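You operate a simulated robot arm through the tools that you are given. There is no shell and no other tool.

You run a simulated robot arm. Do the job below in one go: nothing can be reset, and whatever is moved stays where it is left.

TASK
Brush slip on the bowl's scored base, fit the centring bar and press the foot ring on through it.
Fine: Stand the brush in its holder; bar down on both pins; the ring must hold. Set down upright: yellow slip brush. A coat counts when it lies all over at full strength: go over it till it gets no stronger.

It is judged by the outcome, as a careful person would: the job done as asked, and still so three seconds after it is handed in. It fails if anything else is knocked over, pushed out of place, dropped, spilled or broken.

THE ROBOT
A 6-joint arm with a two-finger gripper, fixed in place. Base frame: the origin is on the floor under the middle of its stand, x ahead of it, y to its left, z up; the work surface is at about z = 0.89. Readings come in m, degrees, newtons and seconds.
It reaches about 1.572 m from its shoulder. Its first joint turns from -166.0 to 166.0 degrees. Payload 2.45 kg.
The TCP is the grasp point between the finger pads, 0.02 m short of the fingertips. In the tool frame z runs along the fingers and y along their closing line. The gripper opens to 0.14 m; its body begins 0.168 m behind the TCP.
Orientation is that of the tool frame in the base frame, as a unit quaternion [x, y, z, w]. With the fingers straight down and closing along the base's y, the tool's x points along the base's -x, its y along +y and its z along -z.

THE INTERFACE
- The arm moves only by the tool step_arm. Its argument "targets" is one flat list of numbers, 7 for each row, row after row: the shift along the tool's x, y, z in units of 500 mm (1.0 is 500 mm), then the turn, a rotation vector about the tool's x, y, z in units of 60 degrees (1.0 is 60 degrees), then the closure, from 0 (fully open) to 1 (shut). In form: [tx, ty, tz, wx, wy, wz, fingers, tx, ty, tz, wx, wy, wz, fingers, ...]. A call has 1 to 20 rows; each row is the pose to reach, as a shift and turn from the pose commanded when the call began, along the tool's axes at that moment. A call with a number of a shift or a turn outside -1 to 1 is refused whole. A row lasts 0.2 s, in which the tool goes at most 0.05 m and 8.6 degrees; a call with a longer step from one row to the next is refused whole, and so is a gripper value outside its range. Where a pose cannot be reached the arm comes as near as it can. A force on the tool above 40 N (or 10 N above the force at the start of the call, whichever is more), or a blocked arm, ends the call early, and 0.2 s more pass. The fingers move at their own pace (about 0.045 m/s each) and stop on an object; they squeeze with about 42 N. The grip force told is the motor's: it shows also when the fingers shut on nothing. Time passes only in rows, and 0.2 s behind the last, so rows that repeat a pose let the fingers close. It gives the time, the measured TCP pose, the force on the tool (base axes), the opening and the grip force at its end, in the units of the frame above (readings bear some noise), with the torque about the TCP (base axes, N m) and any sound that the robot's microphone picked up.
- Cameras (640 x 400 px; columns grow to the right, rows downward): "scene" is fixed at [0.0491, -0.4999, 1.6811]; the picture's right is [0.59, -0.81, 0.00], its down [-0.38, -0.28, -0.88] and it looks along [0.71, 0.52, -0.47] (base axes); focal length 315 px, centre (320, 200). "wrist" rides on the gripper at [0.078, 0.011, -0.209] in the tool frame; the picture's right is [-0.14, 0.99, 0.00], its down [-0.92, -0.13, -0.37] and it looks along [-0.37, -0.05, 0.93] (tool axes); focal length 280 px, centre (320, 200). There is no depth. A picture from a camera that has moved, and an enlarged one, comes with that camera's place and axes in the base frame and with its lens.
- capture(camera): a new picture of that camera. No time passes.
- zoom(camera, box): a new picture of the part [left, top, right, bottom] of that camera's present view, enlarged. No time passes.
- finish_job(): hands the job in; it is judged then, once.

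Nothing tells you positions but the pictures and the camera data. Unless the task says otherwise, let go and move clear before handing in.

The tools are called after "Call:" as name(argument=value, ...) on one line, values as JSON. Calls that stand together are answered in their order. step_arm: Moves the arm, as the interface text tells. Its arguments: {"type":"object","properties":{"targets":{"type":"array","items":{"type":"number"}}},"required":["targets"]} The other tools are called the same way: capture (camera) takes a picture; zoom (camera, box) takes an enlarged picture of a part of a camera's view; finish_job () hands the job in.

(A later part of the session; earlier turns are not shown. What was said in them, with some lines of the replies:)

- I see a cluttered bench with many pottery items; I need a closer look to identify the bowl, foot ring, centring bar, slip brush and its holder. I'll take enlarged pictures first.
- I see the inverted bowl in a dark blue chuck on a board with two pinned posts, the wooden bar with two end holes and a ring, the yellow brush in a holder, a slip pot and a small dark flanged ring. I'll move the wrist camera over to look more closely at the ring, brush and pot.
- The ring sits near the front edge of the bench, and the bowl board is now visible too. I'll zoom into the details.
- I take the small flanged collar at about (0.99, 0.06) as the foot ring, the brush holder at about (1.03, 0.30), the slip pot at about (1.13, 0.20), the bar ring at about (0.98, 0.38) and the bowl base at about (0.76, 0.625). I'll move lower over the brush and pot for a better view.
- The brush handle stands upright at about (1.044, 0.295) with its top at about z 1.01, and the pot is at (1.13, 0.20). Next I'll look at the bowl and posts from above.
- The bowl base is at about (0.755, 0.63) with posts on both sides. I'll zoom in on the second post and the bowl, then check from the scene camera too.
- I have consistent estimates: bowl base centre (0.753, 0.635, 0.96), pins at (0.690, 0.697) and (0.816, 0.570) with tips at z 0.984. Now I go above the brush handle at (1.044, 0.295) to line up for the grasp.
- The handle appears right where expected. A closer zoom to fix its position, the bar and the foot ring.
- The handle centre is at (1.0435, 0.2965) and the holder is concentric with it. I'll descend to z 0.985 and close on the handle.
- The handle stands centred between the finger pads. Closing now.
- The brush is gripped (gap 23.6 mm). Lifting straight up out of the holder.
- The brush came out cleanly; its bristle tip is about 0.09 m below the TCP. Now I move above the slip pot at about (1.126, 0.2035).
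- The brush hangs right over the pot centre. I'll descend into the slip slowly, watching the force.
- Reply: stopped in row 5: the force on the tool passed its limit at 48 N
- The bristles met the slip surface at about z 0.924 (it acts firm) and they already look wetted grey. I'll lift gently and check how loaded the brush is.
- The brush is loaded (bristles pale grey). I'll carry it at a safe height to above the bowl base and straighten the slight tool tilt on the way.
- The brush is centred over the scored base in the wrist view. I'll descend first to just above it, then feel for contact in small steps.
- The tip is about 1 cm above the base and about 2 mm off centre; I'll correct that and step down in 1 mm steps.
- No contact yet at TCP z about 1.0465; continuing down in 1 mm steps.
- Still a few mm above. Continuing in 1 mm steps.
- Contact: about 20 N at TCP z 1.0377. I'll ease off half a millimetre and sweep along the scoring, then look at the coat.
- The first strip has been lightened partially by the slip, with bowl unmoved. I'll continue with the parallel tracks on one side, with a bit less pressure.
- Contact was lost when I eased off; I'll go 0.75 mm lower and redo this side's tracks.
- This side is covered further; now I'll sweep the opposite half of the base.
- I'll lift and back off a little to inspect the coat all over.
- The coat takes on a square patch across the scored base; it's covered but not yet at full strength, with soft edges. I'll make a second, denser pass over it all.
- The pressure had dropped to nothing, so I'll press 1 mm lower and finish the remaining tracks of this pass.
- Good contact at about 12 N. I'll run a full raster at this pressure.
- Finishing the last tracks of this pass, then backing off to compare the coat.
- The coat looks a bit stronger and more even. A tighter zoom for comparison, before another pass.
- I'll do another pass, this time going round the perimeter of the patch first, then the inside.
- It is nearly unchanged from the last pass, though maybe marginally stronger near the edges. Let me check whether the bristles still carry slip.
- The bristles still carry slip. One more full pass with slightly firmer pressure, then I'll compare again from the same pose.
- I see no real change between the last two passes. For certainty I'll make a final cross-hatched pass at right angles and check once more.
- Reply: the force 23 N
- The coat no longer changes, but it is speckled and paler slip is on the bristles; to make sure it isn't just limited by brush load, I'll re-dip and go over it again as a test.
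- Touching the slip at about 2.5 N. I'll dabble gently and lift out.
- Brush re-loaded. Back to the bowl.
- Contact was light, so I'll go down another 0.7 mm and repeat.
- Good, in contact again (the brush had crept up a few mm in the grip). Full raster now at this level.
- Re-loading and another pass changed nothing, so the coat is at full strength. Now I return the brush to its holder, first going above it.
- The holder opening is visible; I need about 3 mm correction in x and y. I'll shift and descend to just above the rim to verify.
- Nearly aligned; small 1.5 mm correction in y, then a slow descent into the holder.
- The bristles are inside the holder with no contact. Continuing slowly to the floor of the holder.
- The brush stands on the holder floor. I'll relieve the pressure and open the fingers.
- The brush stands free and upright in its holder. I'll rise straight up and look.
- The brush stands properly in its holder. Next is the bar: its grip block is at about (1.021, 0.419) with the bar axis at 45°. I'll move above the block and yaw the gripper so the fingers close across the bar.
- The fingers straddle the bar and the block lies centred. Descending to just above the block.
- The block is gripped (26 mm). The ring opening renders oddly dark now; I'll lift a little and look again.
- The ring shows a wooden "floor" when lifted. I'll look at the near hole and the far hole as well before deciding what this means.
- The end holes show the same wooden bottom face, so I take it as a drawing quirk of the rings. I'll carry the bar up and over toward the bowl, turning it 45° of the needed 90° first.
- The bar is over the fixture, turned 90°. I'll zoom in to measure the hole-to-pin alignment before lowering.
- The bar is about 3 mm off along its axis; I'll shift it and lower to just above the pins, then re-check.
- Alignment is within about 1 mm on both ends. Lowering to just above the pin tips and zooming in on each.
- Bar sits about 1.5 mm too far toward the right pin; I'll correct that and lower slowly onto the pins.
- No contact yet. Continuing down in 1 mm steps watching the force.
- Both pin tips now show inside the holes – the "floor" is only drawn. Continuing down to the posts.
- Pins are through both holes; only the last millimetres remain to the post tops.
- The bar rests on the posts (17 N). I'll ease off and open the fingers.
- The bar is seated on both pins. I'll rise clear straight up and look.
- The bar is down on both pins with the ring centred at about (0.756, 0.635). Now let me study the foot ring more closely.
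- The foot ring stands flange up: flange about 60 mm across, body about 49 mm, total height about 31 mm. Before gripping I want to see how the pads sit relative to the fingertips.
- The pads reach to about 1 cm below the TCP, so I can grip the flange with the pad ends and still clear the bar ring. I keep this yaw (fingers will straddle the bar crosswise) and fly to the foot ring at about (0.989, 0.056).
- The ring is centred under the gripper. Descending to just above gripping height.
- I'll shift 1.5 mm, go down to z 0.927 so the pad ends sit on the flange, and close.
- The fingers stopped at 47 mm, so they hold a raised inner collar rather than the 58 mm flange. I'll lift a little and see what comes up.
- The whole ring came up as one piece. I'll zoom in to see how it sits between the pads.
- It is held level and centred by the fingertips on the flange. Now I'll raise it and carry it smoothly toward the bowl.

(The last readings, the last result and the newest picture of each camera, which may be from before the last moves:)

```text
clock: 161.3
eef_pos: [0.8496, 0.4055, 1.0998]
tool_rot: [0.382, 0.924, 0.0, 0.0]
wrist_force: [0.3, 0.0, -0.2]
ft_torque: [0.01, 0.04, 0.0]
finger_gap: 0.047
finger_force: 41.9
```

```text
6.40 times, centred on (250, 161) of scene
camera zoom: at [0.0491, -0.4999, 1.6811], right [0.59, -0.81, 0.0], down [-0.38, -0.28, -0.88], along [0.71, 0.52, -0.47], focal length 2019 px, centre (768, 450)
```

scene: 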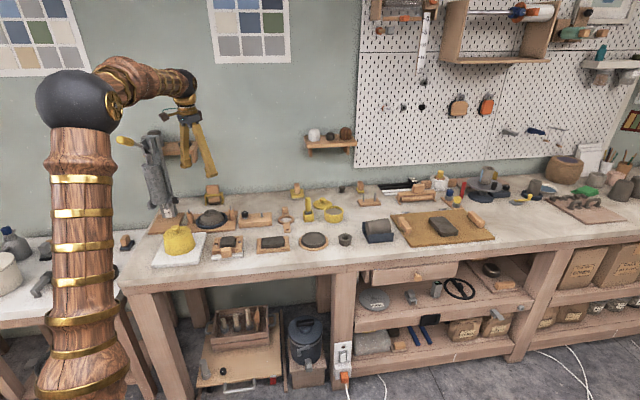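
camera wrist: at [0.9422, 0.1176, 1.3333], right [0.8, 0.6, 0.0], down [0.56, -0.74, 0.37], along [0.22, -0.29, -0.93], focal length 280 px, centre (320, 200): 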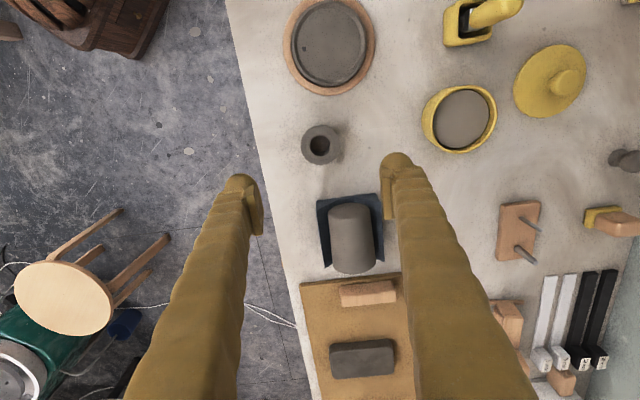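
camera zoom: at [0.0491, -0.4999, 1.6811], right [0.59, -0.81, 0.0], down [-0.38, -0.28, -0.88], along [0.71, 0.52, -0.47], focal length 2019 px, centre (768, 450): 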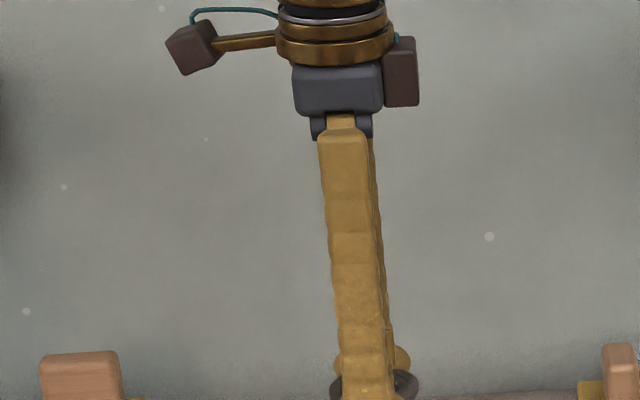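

Call:
step_arm(targets=[0.0508, 0.0214, 0, 0, 0, 0, 1, 0.1015, 0.0427, 0, 0, 0, 0, 1, 0.1523, 0.0641, 0, 0, 0, 0, 1, 0.2031, 0.0854, 0, 0, 0, 0, 1, 0.2538, 0.1068, 0, 0, 0, 0, 1, 0.3046, 0.1281, 0, 0, 0, 0, 1, 0.3554, 0.1495, 0, 0, 0, 0, 1, 0.4061, 0.1708, 0, 0, 0, 0, 1, 0.4569, 0.1922, 0, 0, 0, 0, 1, 0.4569, 0.1922, 0, 0, 0, 0, 1])

Call:
capture(camera="wrist")

Call:
zoom(camera="wrist", box=[220, 80, 420, 205])

Call:
zoom(camera="scene", box=[170, 160, 266, 230])

```text
clock: 163.5
eef_pos: [0.754, 0.6333, 1.1013]
tool_rot: [0.383, 0.924, 0.001, 0.001]
wrist_force: [-1.4, 0.1, 0.0]
ft_torque: [-0.03, -0.02, 0.01]
finger_gap: 0.047
finger_force: 42.0
```

```text
taken
camera wrist: at [0.707, 0.6948, 1.3095], right [0.8, 0.6, 0.0], down [0.56, -0.74, 0.37], along [0.22, -0.29, -0.93], focal length 280 px, centre (320, 200)
```

wrist: 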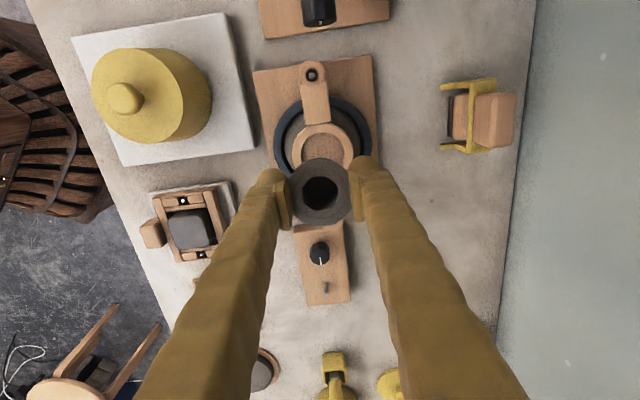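

```text
3.20 times, centred on (320, 142) of wrist
camera zoom: at [0.707, 0.6948, 1.3095], right [0.8, 0.6, 0.0], down [0.56, -0.74, 0.37], along [0.22, -0.29, -0.93], focal length 897 px, centre (320, 384)
```

zoom: 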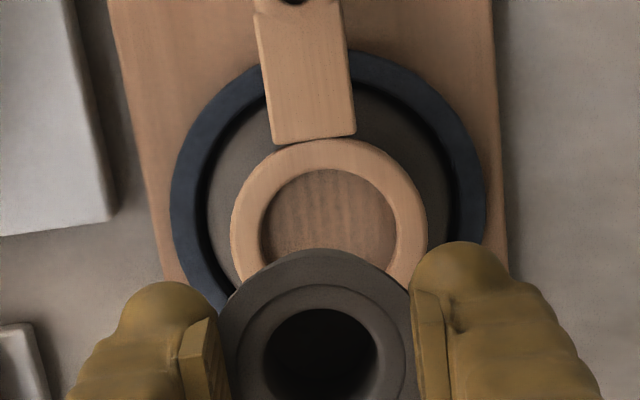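

```text
5.71 times, centred on (218, 195) of scene
camera zoom: at [0.0491, -0.4999, 1.6811], right [0.59, -0.81, 0.0], down [-0.38, -0.28, -0.88], along [0.71, 0.52, -0.47], focal length 1802 px, centre (903, 229)
```

zoom: 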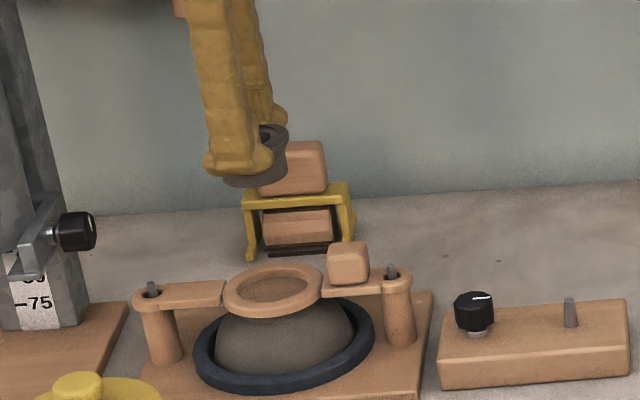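

I'm nearly above the bar ring; need about 4 mm correction. Then I'll lower until the ring is about 1 cm above the bar and re-check.

Call:
step_arm(targets=[0.0035, 0.0072, 0.02, 0, 0, 0, 1, 0.0035, 0.0072, 0.06, 0, 0, 0, 1, 0.0035, 0.0072, 0.1, 0, 0, 0, 1, 0.0035, 0.0072, 0.14, 0, 0, 0, 1, 0.0035, 0.0072, 0.165, 0, 0, 0, 1, 0.0035, 0.0072, 0.1786, 0, 0, 0, 1, 0.0035, 0.0072, 0.1786, 0, 0, 0, 1])

Call:
zoom(camera="wrist", box=[220, 100, 420, 225])

Call:
zoom(camera="scene", box=[186, 190, 240, 226])

```text
clock: 165.1
eef_pos: [0.7563, 0.6374, 1.0109]
tool_rot: [0.382, 0.924, 0.001, 0.0]
wrist_force: [-1.4, -0.3, -0.8]
ft_torque: [0.01, 0.04, -0.01]
finger_gap: 0.0468
finger_force: 41.9
```

```text
3.20 times, centred on (320, 162) of wrist
camera zoom: at [0.7089, 0.6995, 1.2196], right [0.8, 0.6, 0.0], down [0.56, -0.74, 0.37], along [0.22, -0.29, -0.93], focal length 897 px, centre (320, 320)
```

zoom: 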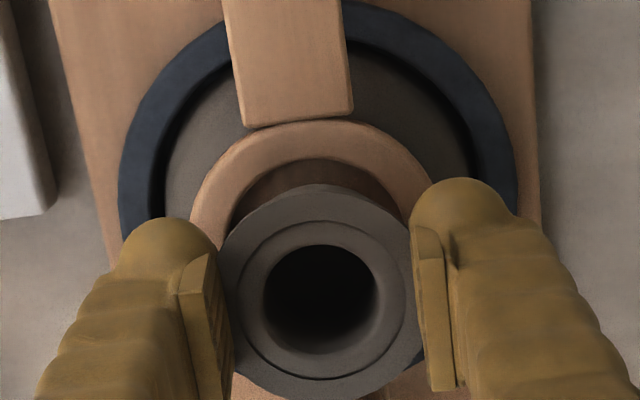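

```text
11.11 times, centred on (213, 208) of scene
camera zoom: at [0.0491, -0.4999, 1.6811], right [0.59, -0.81, 0.0], down [-0.38, -0.28, -0.88], along [0.71, 0.52, -0.47], focal length 3505 px, centre (1509, 111)
```

zoom: 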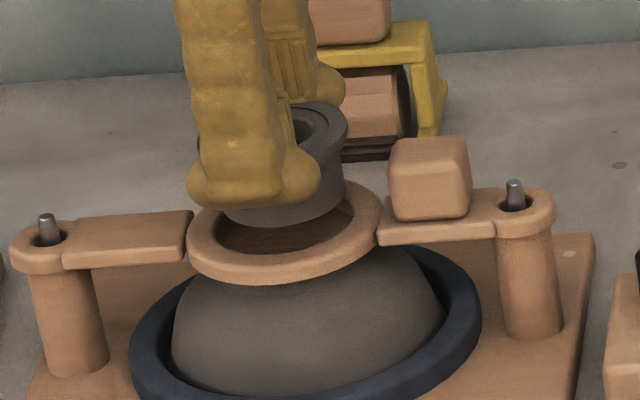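

Alignment is within about a millimetre. Lowering to just above the bar opening.

Call:
step_arm(targets=[0, -0.001, 0.006, 0, 0, 0, 1, 0, -0.001, 0.012, 0, 0, 0, 1, 0, -0.001, 0.014, 0, 0, 0, 1, 0, -0.001, 0.014, 0, 0, 0, 1])

Call:
zoom(camera="scene", box=[200, 200, 228, 220])

Call:
zoom(camera="wrist", box=[260, 120, 380, 195])

```text
clock: 166.1
eef_pos: [0.7553, 0.6365, 1.0039]
tool_rot: [0.382, 0.924, 0.0, 0.001]
wrist_force: [-0.3, 0.3, -0.4]
ft_torque: [0.0, -0.01, 0.02]
finger_gap: 0.0469
finger_force: 42.4
```

```text
16.00 times, centred on (214, 210) of scene
camera zoom: at [0.0491, -0.4999, 1.6811], right [0.59, -0.81, 0.0], down [-0.38, -0.28, -0.88], along [0.71, 0.52, -0.47], focal length 5047 px, centre (2016, 40)
```

zoom: 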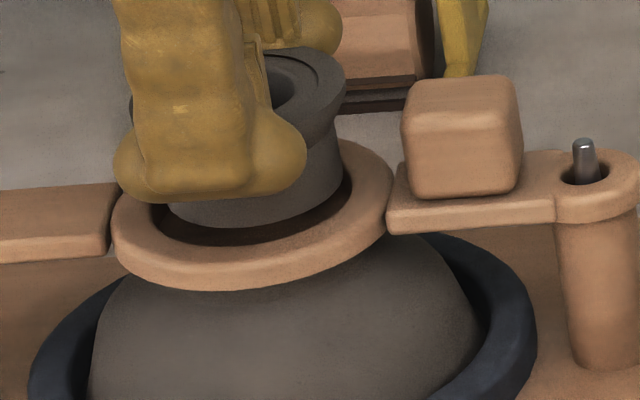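

```text
5.33 times, centred on (320, 158) of wrist
camera zoom: at [0.7082, 0.6991, 1.2134], right [0.8, 0.6, 0.0], down [0.56, -0.74, 0.37], along [0.22, -0.29, -0.93], focal length 1495 px, centre (320, 427)
```

zoom: 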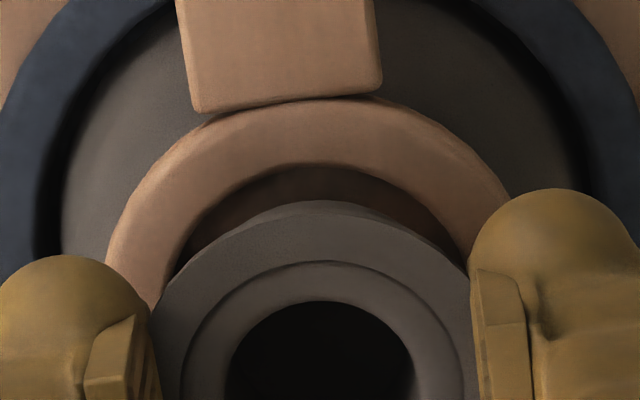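

The ring's body is concentric with the bar opening. Lowering it into the opening in 1 mm steps.

Call:
step_arm(targets=[0, 0, 0.002, 0, 0, 0, 1, 0, 0, 0.004, 0, 0, 0, 1, 0, 0, 0.006, 0, 0, 0, 1, 0, 0, 0.008, 0, 0, 0, 1, 0, 0, 0.01, 0, 0, 0, 1, 0, 0, 0.01, 0, 0, 0, 1])

Call:
zoom(camera="scene", box=[200, 200, 228, 220])

```text
clock: 167.5
eef_pos: [0.7551, 0.6383, 0.998]
tool_rot: [0.383, 0.924, 0.001, 0.0]
wrist_force: [0.9, -0.1, -0.5]
ft_torque: [0.02, -0.02, 0.0]
finger_gap: 0.0466
finger_force: 42.0
```

```text
16.00 times, centred on (214, 210) of scene
camera zoom: at [0.0491, -0.4999, 1.6811], right [0.59, -0.81, 0.0], down [-0.38, -0.28, -0.88], along [0.71, 0.52, -0.47], focal length 5047 px, centre (2016, 40)
```

zoom: 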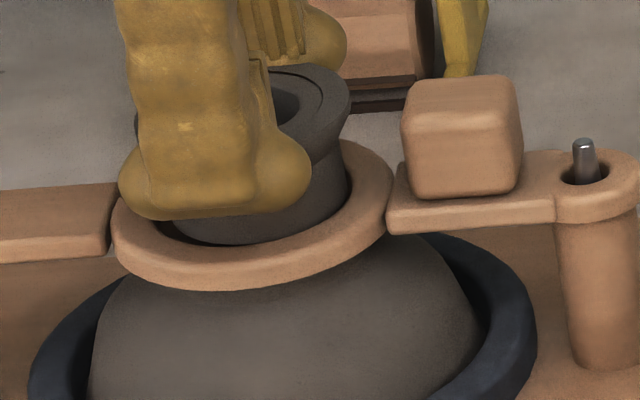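

Call:
step_arm(targets=[0.001, 0, 0, 0, 0, 0, 1, 0.002, 0, 0.002, 0, 0, 0, 1, 0.002, 0, 0.004, 0, 0, 0, 1, 0.002, 0, 0.006, 0, 0, 0, 1, 0.002, 0, 0.008, 0, 0, 0, 1, 0.002, 0, 0.01, 0, 0, 0, 1, 0.002, 0, 0.01, 0, 0, 0, 1])

Call:
zoom(camera="scene", box=[200, 200, 228, 220])

Call:
zoom(camera="wrist", box=[260, 120, 380, 195])

```text
clock: 169.1
eef_pos: [0.7554, 0.6379, 0.9938]
tool_rot: [0.383, 0.924, 0.0, 0.0]
wrist_force: [0.3, -0.1, -0.8]
ft_torque: [-0.01, -0.03, -0.03]
finger_gap: 0.047
finger_force: 42.7
```

```text
16.00 times, centred on (214, 210) of scene
camera zoom: at [0.0491, -0.4999, 1.6811], right [0.59, -0.81, 0.0], down [-0.38, -0.28, -0.88], along [0.71, 0.52, -0.47], focal length 5047 px, centre (2016, 40)
```

zoom: 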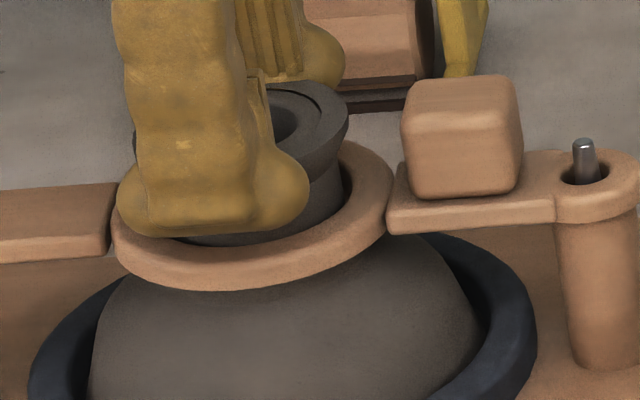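

```text
5.33 times, centred on (320, 158) of wrist
camera zoom: at [0.7071, 0.6992, 1.203], right [0.8, 0.6, 0.0], down [0.56, -0.74, 0.37], along [0.22, -0.29, -0.93], focal length 1495 px, centre (320, 427)
```

zoom: 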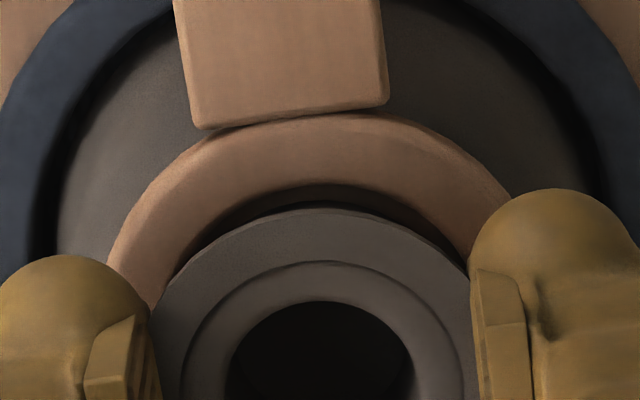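

Going well and no contact. Continuing down toward the base in 1 mm steps.

Call:
step_arm(targets=[0, 0, 0.002, 0, 0, 0, 1, 0, 0, 0.004, 0, 0, 0, 1, 0, 0, 0.006, 0, 0, 0, 1, 0, 0, 0.008, 0, 0, 0, 1, 0, 0, 0.008, 0, 0, 0, 1])

Call:
zoom(camera="scene", box=[200, 200, 228, 220])

```text
clock: 170.3
eef_pos: [0.7551, 0.6371, 0.9902]
tool_rot: [0.383, 0.924, 0.001, 0.0]
wrist_force: [0.0, -0.1, -0.6]
ft_torque: [-0.02, -0.02, -0.01]
finger_gap: 0.0465
finger_force: 41.9
```

```text
16.00 times, centred on (214, 210) of scene
camera zoom: at [0.0491, -0.4999, 1.6811], right [0.59, -0.81, 0.0], down [-0.38, -0.28, -0.88], along [0.71, 0.52, -0.47], focal length 5047 px, centre (2016, 40)
```

zoom: 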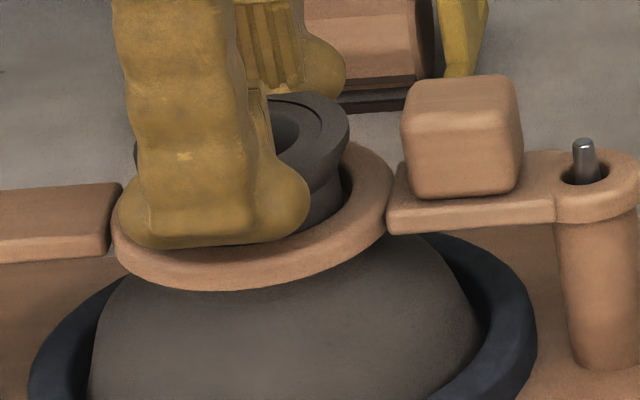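

Call:
step_arm(targets=[0, 0, 0.002, 0, 0, 0, 1, 0, 0, 0.004, 0, 0, 0, 1, 0, 0, 0.006, 0, 0, 0, 1, 0, 0, 0.006, 0, 0, 0, 1])

Call:
zoom(camera="scene", box=[200, 200, 228, 220])

```text
clock: 171.3
eef_pos: [0.7549, 0.6362, 0.9874]
tool_rot: [0.382, 0.924, 0.001, 0.001]
wrist_force: [-0.6, 0.3, -0.2]
ft_torque: [0.07, -0.03, 0.0]
finger_gap: 0.0469
finger_force: 41.6
```

```text
16.00 times, centred on (214, 210) of scene
camera zoom: at [0.0491, -0.4999, 1.6811], right [0.59, -0.81, 0.0], down [-0.38, -0.28, -0.88], along [0.71, 0.52, -0.47], focal length 5047 px, centre (2016, 40)
```

zoom: 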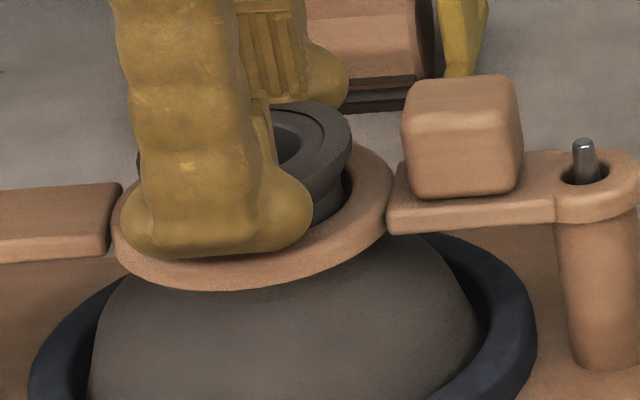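

Call:
step_arm(targets=[0, 0, 0.001, 0, 0, 0, 1, 0, 0, 0.002, 0, 0, 0, 1, 0, 0, 0.003, 0, 0, 0, 1, 0, 0, 0.003, 0, 0, 0, 1])

```text
clock: 172.3
eef_pos: [0.7544, 0.6385, 0.9875]
tool_rot: [0.382, 0.924, 0.001, 0.0]
wrist_force: [2.2, 3.4, 15.5]
ft_torque: [0.0, -0.05, 0.01]
finger_gap: 0.0469
finger_force: 42.1
```

Contact at 15 N, matching the base height. Let me look, then press a bit more while it's held level.

Call:
zoom(camera="scene", box=[200, 200, 228, 220])

Call:
zoom(camera="wrist", box=[260, 120, 380, 195])

Call:
step_arm(targets=[0, 0, 0.001, 0, 0, 0, 1, 0, 0, 0.002, 0, 0, 0, 1, 0, 0, 0.002, 0, 0, 0, 1, 0, 0, 0.002, 0, 0, 0, 1])

```text
16.00 times, centred on (214, 210) of scene
camera zoom: at [0.0491, -0.4999, 1.6811], right [0.59, -0.81, 0.0], down [-0.38, -0.28, -0.88], along [0.71, 0.52, -0.47], focal length 5047 px, centre (2016, 40)
```

zoom: 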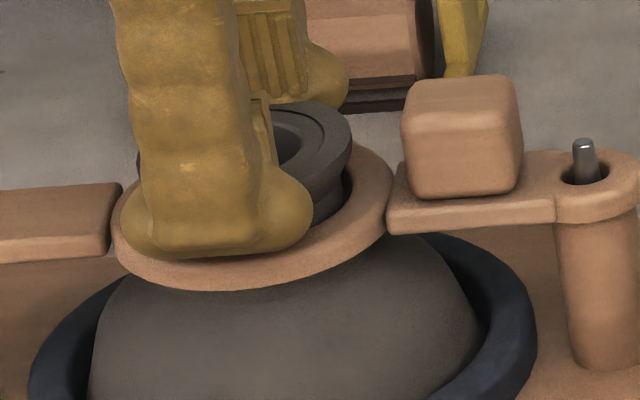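

```text
5.33 times, centred on (320, 158) of wrist
camera zoom: at [0.7069, 0.6993, 1.1959], right [0.8, 0.6, 0.0], down [0.56, -0.74, 0.37], along [0.22, -0.29, -0.93], focal length 1495 px, centre (320, 427)
```

zoom: 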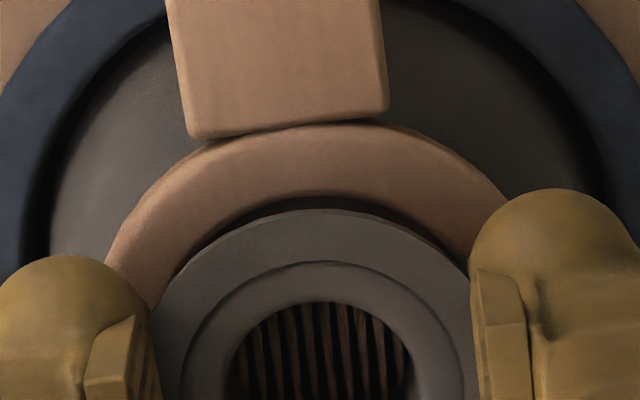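

```text
clock: 173.3
eef_pos: [0.7556, 0.6384, 0.9849]
tool_rot: [0.383, 0.924, 0.0, 0.0]
wrist_force: [-2.1, 2.1, 31.8]
ft_torque: [-0.05, -0.02, 0.03]
finger_gap: 0.0469
finger_force: 42.2
```

Force is now about 32 N with the ring seated on the base. I'll hold that pressure for a couple of seconds.

Call:
step_arm(targets=[0, 0, 0.0003, 0, 0, 0, 1, 0, 0, 0.0003, 0, 0, 0, 1, 0, 0, 0.0003, 0, 0, 0, 1, 0, 0, 0.0003, 0, 0, 0, 1, 0, 0, 0.0003, 0, 0, 0, 1, 0, 0, 0.0003, 0, 0, 0, 1, 0, 0, 0.0003, 0, 0, 0, 1, 0, 0, 0.0003, 0, 0, 0, 1, 0, 0, 0.0003, 0, 0, 0, 1, 0, 0, 0.0003, 0, 0, 0, 1, 0, 0, 0.0003, 0, 0, 0, 1, 0, 0, 0.0003, 0, 0, 0, 1])

Call:
zoom(camera="scene", box=[200, 200, 228, 220])

Call:
zoom(camera="wrist", box=[260, 140, 380, 215])

```text
clock: 175.9
eef_pos: [0.7538, 0.6375, 0.9861]
tool_rot: [0.383, 0.924, 0.001, 0.0]
wrist_force: [1.0, 2.6, 25.9]
ft_torque: [0.03, -0.05, 0.01]
finger_gap: 0.0468
finger_force: 41.7
```

```text
16.00 times, centred on (214, 210) of scene
camera zoom: at [0.0491, -0.4999, 1.6811], right [0.59, -0.81, 0.0], down [-0.38, -0.28, -0.88], along [0.71, 0.52, -0.47], focal length 5047 px, centre (2016, 40)
```

zoom: 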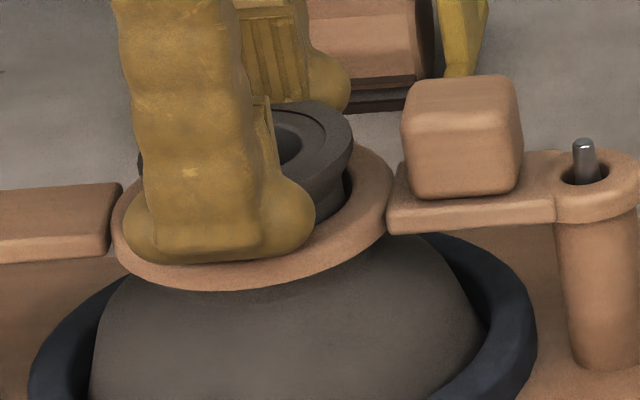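

```text
5.33 times, centred on (320, 178) of wrist
camera zoom: at [0.7073, 0.6991, 1.1943], right [0.8, 0.6, 0.0], down [0.56, -0.74, 0.37], along [0.22, -0.29, -0.93], focal length 1495 px, centre (320, 320)
```

zoom: 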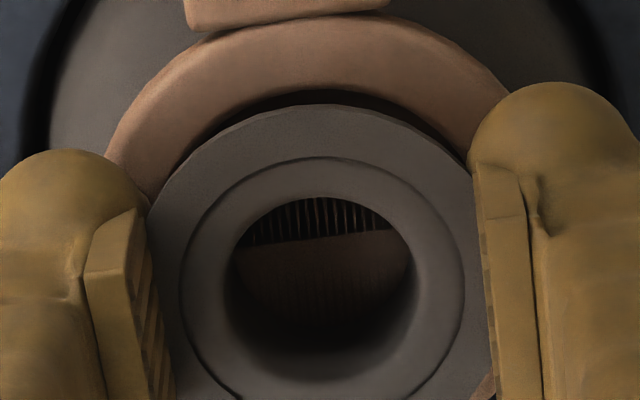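

Held at about 26–30 N. Now I'll unload and open the fingers carefully to see whether the ring stays seated.

Call:
step_arm(targets=[0, 0, -0.002, 0, 0, 0, 1, 0, 0, -0.003, 0, 0, 0, 1, 0, 0, -0.003, 0, 0, 0, 0.62, 0, 0, -0.003, 0, 0, 0, 0.56, 0, 0, -0.003, 0, 0, 0, 0.5, 0, 0, -0.003, 0, 0, 0, 0.45, 0, 0, -0.003, 0, 0, 0, 0.45])

Call:
zoom(camera="scene", box=[200, 200, 228, 220])

Call:
zoom(camera="wrist", box=[240, 120, 400, 220])

```text
clock: 177.5
eef_pos: [0.7537, 0.6372, 0.9866]
tool_rot: [0.383, 0.924, 0.0, 0.0]
wrist_force: [0.4, -0.2, 1.0]
ft_torque: [0.01, 0.04, -0.01]
finger_gap: 0.077
finger_force: 0.1
```

```text
16.00 times, centred on (214, 210) of scene
camera zoom: at [0.0491, -0.4999, 1.6811], right [0.59, -0.81, 0.0], down [-0.38, -0.28, -0.88], along [0.71, 0.52, -0.47], focal length 5047 px, centre (2016, 40)
```

zoom: 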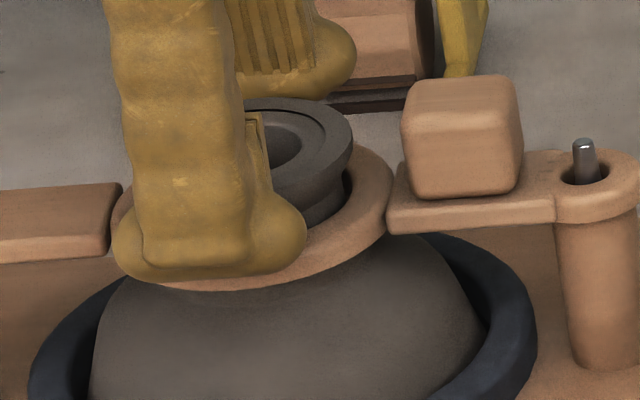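

```text
4.00 times, centred on (320, 170) of wrist
camera zoom: at [0.7075, 0.6992, 1.1953], right [0.8, 0.6, 0.0], down [0.56, -0.74, 0.37], along [0.22, -0.29, -0.93], focal length 1122 px, centre (320, 320)
```

zoom: 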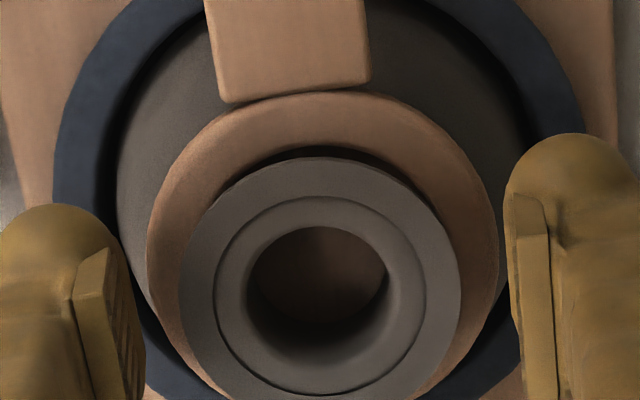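

The ring stays seated through the bar. I'll rise, close the fingers, and then press down on top of the ring to make sure it's firmly bonded.

Call:
step_arm(targets=[0, 0, -0.02, 0, 0, 0, 0.45, 0, 0, -0.06, 0, 0, 0, 0.45, 0, 0, -0.12, 0, 0, 0, 0.45, 0, 0, -0.16, 0, 0, 0, 0.6, 0, 0, -0.16, 0, 0, 0, 0.8, 0, 0, -0.16, 0, 0, 0, 1, 0, 0, -0.16, 0, 0, 0, 1, 0, 0, -0.16, 0, 0, 0, 1, 0, 0, -0.16, 0, 0, 0, 1])

Call:
zoom(camera="scene", box=[180, 180, 244, 226])

Call:
zoom(camera="wrist", box=[240, 80, 400, 180])

```text
clock: 179.5
eef_pos: [0.7545, 0.6376, 1.0677]
tool_rot: [0.383, 0.924, 0.001, 0.0]
wrist_force: [0.6, -0.1, 0.4]
ft_torque: [0.0, 0.02, -0.02]
finger_gap: 0.0
finger_force: 29.1
```

```text
8.70 times, centred on (212, 203) of scene
camera zoom: at [0.0491, -0.4999, 1.6811], right [0.59, -0.81, 0.0], down [-0.38, -0.28, -0.88], along [0.71, 0.52, -0.47], focal length 2743 px, centre (1259, 174)
```

zoom: 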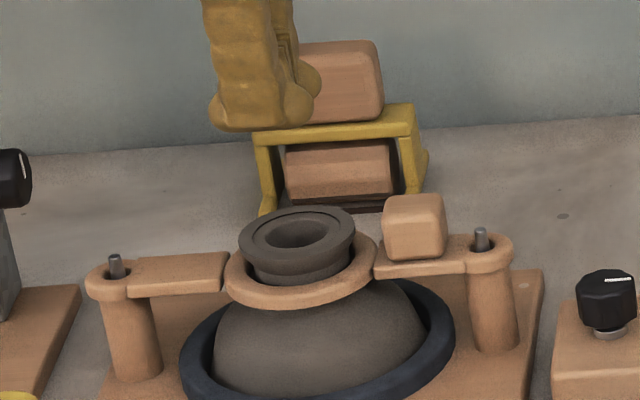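

```text
4.00 times, centred on (320, 130) of wrist
camera zoom: at [0.7067, 0.6996, 1.276], right [0.8, 0.6, 0.0], down [0.56, -0.74, 0.37], along [0.22, -0.29, -0.93], focal length 1122 px, centre (320, 480)
```

zoom: 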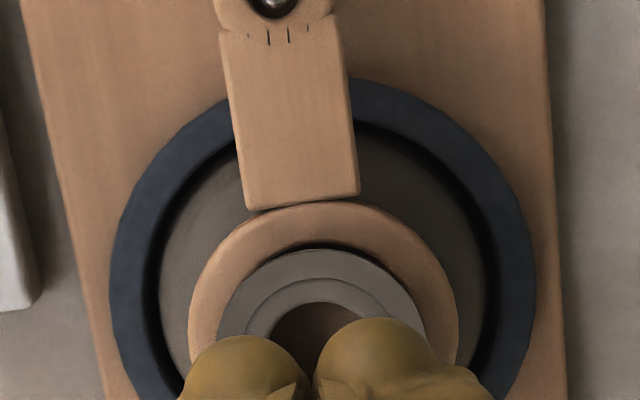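

The ring stands level in the bar. Now pressing down on it with closed fingers, approaching gently.

Call:
step_arm(targets=[-0.002, 0, 0.04, 0, 0, 0, 1, -0.002, 0, 0.08, 0, 0, 0, 1, -0.002, 0, 0.1, 0, 0, 0, 1, -0.002, 0, 0.108, 0, 0, 0, 1, -0.002, 0, 0.112, 0, 0, 0, 1, -0.002, 0, 0.116, 0, 0, 0, 1, -0.002, 0, 0.116, 0, 0, 0, 1])

Call:
zoom(camera="scene", box=[190, 190, 238, 222])

```text
clock: 181.1
eef_pos: [0.7552, 0.6381, 1.0093]
tool_rot: [0.382, 0.924, 0.0, 0.001]
wrist_force: [1.1, 0.1, 0.4]
ft_torque: [-0.01, 0.0, -0.02]
finger_gap: 0.0
finger_force: 29.3
```

```text
12.50 times, centred on (214, 206) of scene
camera zoom: at [0.0491, -0.4999, 1.6811], right [0.59, -0.81, 0.0], down [-0.38, -0.28, -0.88], along [0.71, 0.52, -0.47], focal length 3943 px, centre (1645, 125)
```

zoom: 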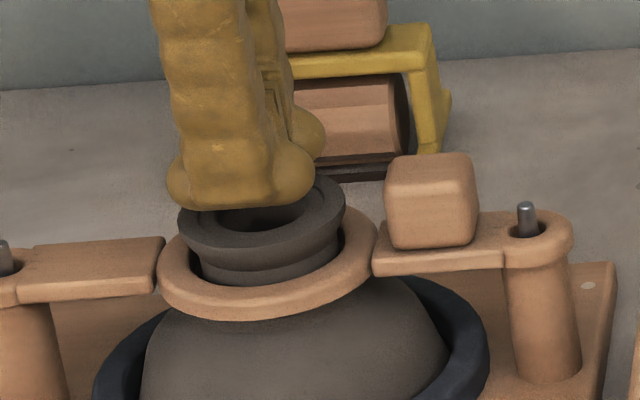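

Call:
step_arm(targets=[0, 0, 0.002, 0, 0, 0, 1, 0, 0, 0.004, 0, 0, 0, 1, 0, 0, 0.006, 0, 0, 0, 1, 0, 0, 0.008, 0, 0, 0, 1, 0, 0, 0.01, 0, 0, 0, 1, 0, 0, 0.01, 0, 0, 0, 1])

```text
clock: 182.5
eef_pos: [0.7554, 0.6361, 1.0029]
tool_rot: [0.382, 0.924, 0.0, 0.0]
wrist_force: [0.4, -0.4, 0.5]
ft_torque: [0.01, -0.01, 0.0]
finger_gap: 0.0
finger_force: 29.8
```

Call:
step_arm(targets=[0, 0, 0.002, 0, 0, 0, 1, 0, 0, 0.004, 0, 0, 0, 1, 0, 0, 0.006, 0, 0, 0, 1, 0, 0, 0.006, 0, 0, 0, 1])

Call:
zoom(camera="scene", box=[190, 190, 238, 222])

```text
clock: 183.5
eef_pos: [0.7551, 0.6374, 0.9997]
tool_rot: [0.383, 0.924, 0.001, 0.0]
wrist_force: [-0.3, -0.1, 0.1]
ft_torque: [-0.03, -0.03, -0.01]
finger_gap: 0.0
finger_force: 29.1
```

```text
12.50 times, centred on (214, 206) of scene
camera zoom: at [0.0491, -0.4999, 1.6811], right [0.59, -0.81, 0.0], down [-0.38, -0.28, -0.88], along [0.71, 0.52, -0.47], focal length 3943 px, centre (1645, 125)
```

zoom: 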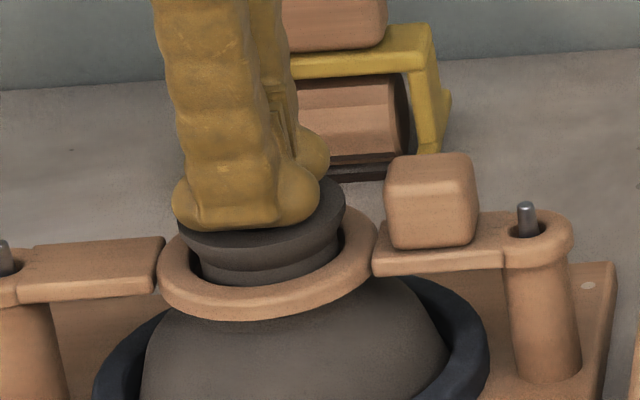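

Call:
step_arm(targets=[0, 0, 0.001, 0, 0, 0, 1, 0, 0, 0.002, 0, 0, 0, 1, 0, 0, 0.003, 0, 0, 0, 1, 0, 0, 0.004, 0, 0, 0, 1, 0, 0, 0.004, 0, 0, 0, 1])

```text
clock: 184.7
eef_pos: [0.7554, 0.6373, 0.9995]
tool_rot: [0.383, 0.924, 0.0, 0.001]
wrist_force: [-1.0, -1.2, 7.8]
ft_torque: [-0.03, 0.08, 0.01]
finger_gap: 0.0061
finger_force: 29.0
```

Contact on the ring's top, 8 N. Pressing on up to about 30 N.

Call:
step_arm(targets=[0, 0, 0.001, 0, 0, 0, 1, 0, 0, 0.002, 0, 0, 0, 1, 0, 0, 0.003, 0, 0, 0, 1, 0, 0, 0.003, 0, 0, 0, 1])

Call:
zoom(camera="scene", box=[190, 190, 238, 222])

Call:
zoom(camera="wrist", box=[240, 100, 400, 200])

```text
clock: 185.7
eef_pos: [0.7553, 0.6362, 0.9991]
tool_rot: [0.383, 0.924, 0.001, 0.001]
wrist_force: [-6.9, -2.3, 31.8]
ft_torque: [0.05, 0.27, -0.01]
finger_gap: 0.0057
finger_force: 29.3
```

```text
12.50 times, centred on (214, 206) of scene
camera zoom: at [0.0491, -0.4999, 1.6811], right [0.59, -0.81, 0.0], down [-0.38, -0.28, -0.88], along [0.71, 0.52, -0.47], focal length 3943 px, centre (1645, 125)
```

zoom: 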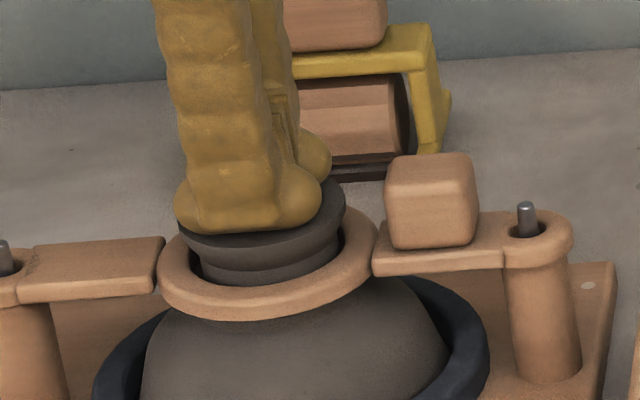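

```text
4.00 times, centred on (320, 150) of wrist
camera zoom: at [0.7079, 0.6987, 1.208], right [0.8, 0.6, 0.0], down [0.56, -0.74, 0.37], along [0.22, -0.29, -0.93], focal length 1122 px, centre (320, 400)
```

zoom: 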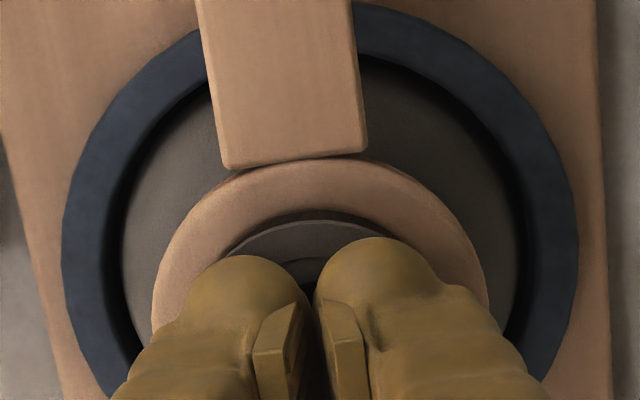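

Pressing with about 32 N. Holding for two seconds.

Call:
step_arm(targets=[0, 0, 0.0003, 0, 0, 0, 1, 0, 0, 0.0003, 0, 0, 0, 1, 0, 0, 0.0003, 0, 0, 0, 1, 0, 0, 0.0003, 0, 0, 0, 1, 0, 0, 0.0003, 0, 0, 0, 1, 0, 0, 0.0003, 0, 0, 0, 1, 0, 0, 0.0003, 0, 0, 0, 1, 0, 0, 0.0003, 0, 0, 0, 1, 0, 0, 0.0003, 0, 0, 0, 1, 0, 0, 0.0003, 0, 0, 0, 1])

```text
clock: 186.5
eef_pos: [0.7561, 0.6368, 0.9984]
tool_rot: [0.383, 0.924, 0.002, 0.001]
wrist_force: [-0.9, -0.6, 7.4]
ft_torque: [0.0, 0.03, 0.01]
finger_gap: 0.0063
finger_force: 29.3
stopped in row 3: the force on the tool passed its limit at 44 N (the readings are from after the stop); the commanded pose is now the measured one
```

It briefly reached 44 N. I'll hold a steady moderate pressure for two more seconds.

Call:
step_arm(targets=[0, 0, 0.001, 0, 0, 0, 1, 0, 0, 0.0015, 0, 0, 0, 1, 0, 0, 0.0015, 0, 0, 0, 1, 0, 0, 0.0015, 0, 0, 0, 1, 0, 0, 0.0015, 0, 0, 0, 1, 0, 0, 0.0015, 0, 0, 0, 1, 0, 0, 0.0015, 0, 0, 0, 1, 0, 0, 0.0015, 0, 0, 0, 1, 0, 0, 0.0015, 0, 0, 0, 1, 0, 0, 0.0015, 0, 0, 0, 1])

```text
clock: 188.7
eef_pos: [0.7564, 0.6369, 0.9986]
tool_rot: [0.383, 0.924, 0.002, 0.001]
wrist_force: [0.9, 1.5, 40.2]
ft_torque: [0.18, 0.04, 0.0]
finger_gap: 0.006
finger_force: 29.2
```

Held at 40 N. Now I lift off straight up and inspect.

Call:
step_arm(targets=[0, 0, -0.004, 0, 0, 0, 1, 0, 0, -0.02, 0, 0, 0, 1, 0, 0, -0.06, 0, 0, 0, 1, 0, 0, -0.12, 0, 0, 0, 0.9, 0, 0, -0.2, 0, 0, 0, 0.6, 0, 0, -0.26, 0, 0, 0, 0.45, 0, 0, -0.26, 0, 0, 0, 0.45])

Call:
capture(camera="wrist")

Call:
zoom(camera="wrist", box=[240, 80, 400, 180])

Call:
zoom(camera="scene", box=[190, 196, 238, 228])

```text
clock: 190.3
eef_pos: [0.7548, 0.6381, 1.1264]
tool_rot: [0.384, 0.924, 0.0, 0.0]
wrist_force: [0.1, 0.1, 0.2]
ft_torque: [0.01, -0.01, 0.01]
finger_gap: 0.0769
finger_force: 0.0
```

```text
taken
camera wrist: at [0.7075, 0.6999, 1.3356], right [0.8, 0.6, 0.0], down [0.56, -0.74, 0.37], along [0.22, -0.29, -0.93], focal length 280 px, centre (320, 200)
```

wrist: 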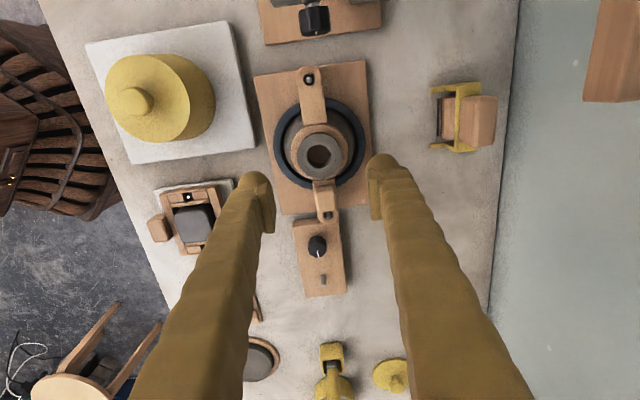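

```text
4.00 times, centred on (320, 130) of wrist
camera zoom: at [0.7075, 0.6999, 1.3356], right [0.8, 0.6, 0.0], down [0.56, -0.74, 0.37], along [0.22, -0.29, -0.93], focal length 1122 px, centre (320, 480)
```

zoom: 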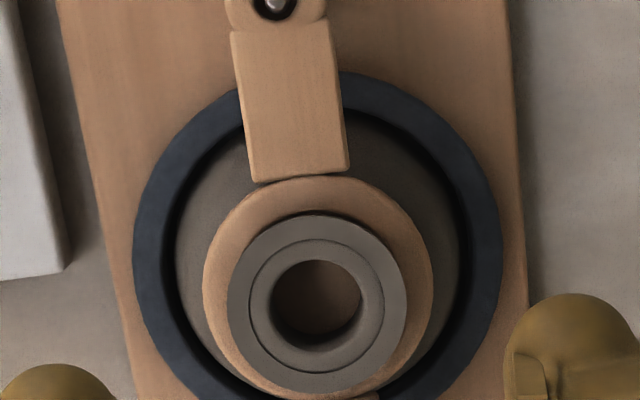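

```text
12.50 times, centred on (214, 212) of scene
camera zoom: at [0.0491, -0.4999, 1.6811], right [0.59, -0.81, 0.0], down [-0.38, -0.28, -0.88], along [0.71, 0.52, -0.47], focal length 3943 px, centre (1645, 50)
```

zoom: 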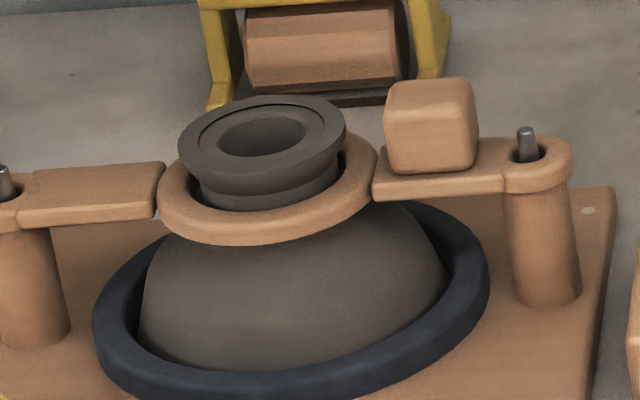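

The foot ring sits level and centred (about (0.756, 0.635)) on the base, inside the bar, with both pins through. I'll rise, retreat to a clear place and check the whole scene.

Call:
step_arm(targets=[0, 0, -0.08, 0, 0, 0, 0.45, 0, 0, -0.16, 0, 0, 0, 0.45, 0, 0, -0.24, 0, 0, 0, 0.45, 0, 0, -0.32, 0, 0, 0, 0.45, -0.0267, -0.0762, -0.32, 0, 0, -0.125, 0.45, -0.0533, -0.1523, -0.32, 0, 0, -0.25, 0.45, -0.08, -0.2285, -0.32, 0, 0, -0.375, 0.45, -0.1067, -0.3047, -0.32, 0, 0, -0.5, 0.45, -0.1333, -0.3808, -0.32, 0, 0, -0.625, 0.45, -0.16, -0.457, -0.32, 0, 0, -0.75, 0.45, -0.16, -0.457, -0.32, 0, 0, -0.75, 0.45])

Call:
capture(camera="scene")

Call:
capture(camera="wrist")

Call:
zoom(camera="scene", box=[140, 170, 300, 270])

Call:
zoom(camera="scene", box=[260, 160, 420, 260])

```text
clock: 192.7
eef_pos: [0.6514, 0.4157, 1.2861]
tool_rot: [-0.001, 1.0, 0.001, 0.001]
wrist_force: [0.5, -0.3, -0.5]
ft_torque: [-0.02, 0.04, 0.01]
finger_gap: 0.077
finger_force: 0.0
```

```text
taken
```

scene: 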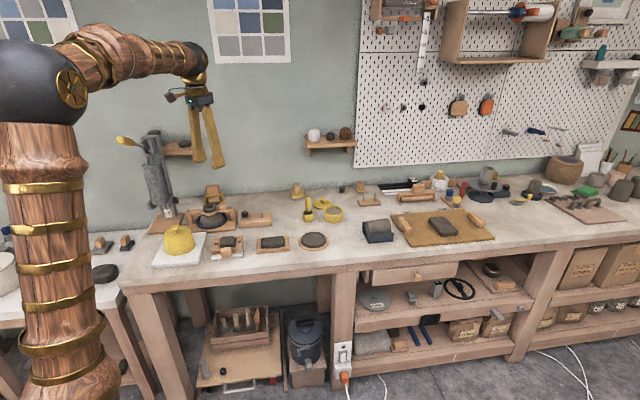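

```text
taken
camera wrist: at [0.5725, 0.4255, 1.4948], right [0.14, 0.99, 0.0], down [0.92, -0.13, 0.37], along [0.37, -0.05, -0.93], focal length 280 px, centre (320, 200)
```

wrist: 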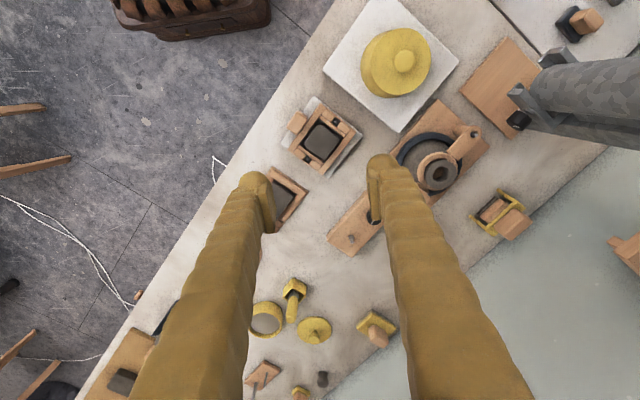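

```text
4.00 times, centred on (220, 220) of scene
camera zoom: at [0.0491, -0.4999, 1.6811], right [0.59, -0.81, 0.0], down [-0.38, -0.28, -0.88], along [0.71, 0.52, -0.47], focal length 1262 px, centre (720, 120)
```

zoom: 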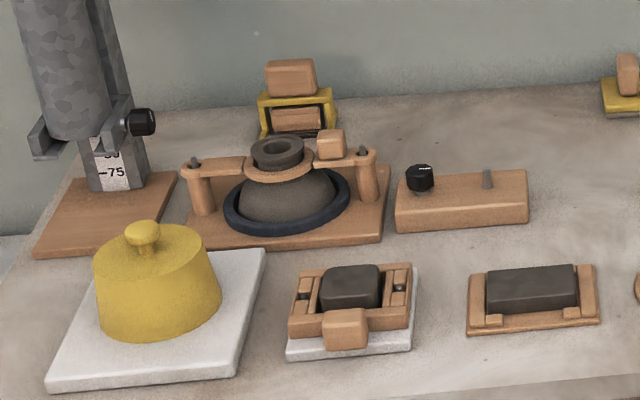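

```text
4.00 times, centred on (340, 210) of scene
camera zoom: at [0.0491, -0.4999, 1.6811], right [0.59, -0.81, 0.0], down [-0.38, -0.28, -0.88], along [0.71, 0.52, -0.47], focal length 1262 px, centre (240, 160)
```

zoom: 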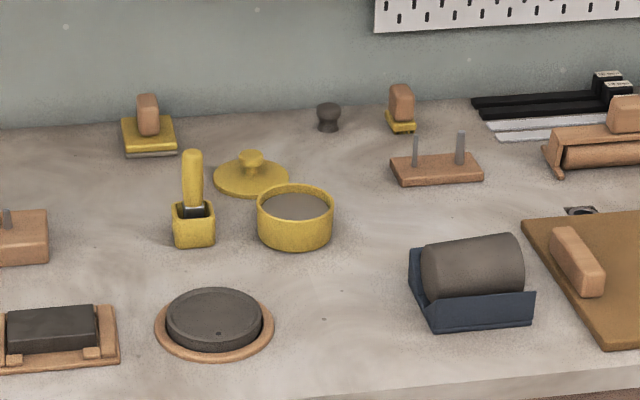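

Everything is in place: brush upright in its holder, bar down on both pins, foot ring level and seated on the slipped base, and the other items are where they were. The arm is clear, so I hand the job in.

Call:
finish_job()

```text
The job is handed in.
```

The job is done and handed in. The foot ring is pressed onto the slipped base through the centring bar. I didn't tug or nudge the ring afterwards, so I haven't tested that it holds.

- **Slip coat:** I brushed the scored patch until it got no stronger. Dipping the brush again and making another full pass changed nothing visible.
- **Brush:** It stands upright in its yellow holder.
- **Centring bar:** It is down on both posts, with the pins showing through both holes.
- **Foot ring:** I lowered it through the bar until it met the base and pressed it at roughly 25–40 N, held for a few seconds in two goes. It stayed level and centred, to within about a millimetre by the pictures, after I let go.

In the last pictures nothing else looks moved, spilled or knocked over, and the arm is clear of the bench.
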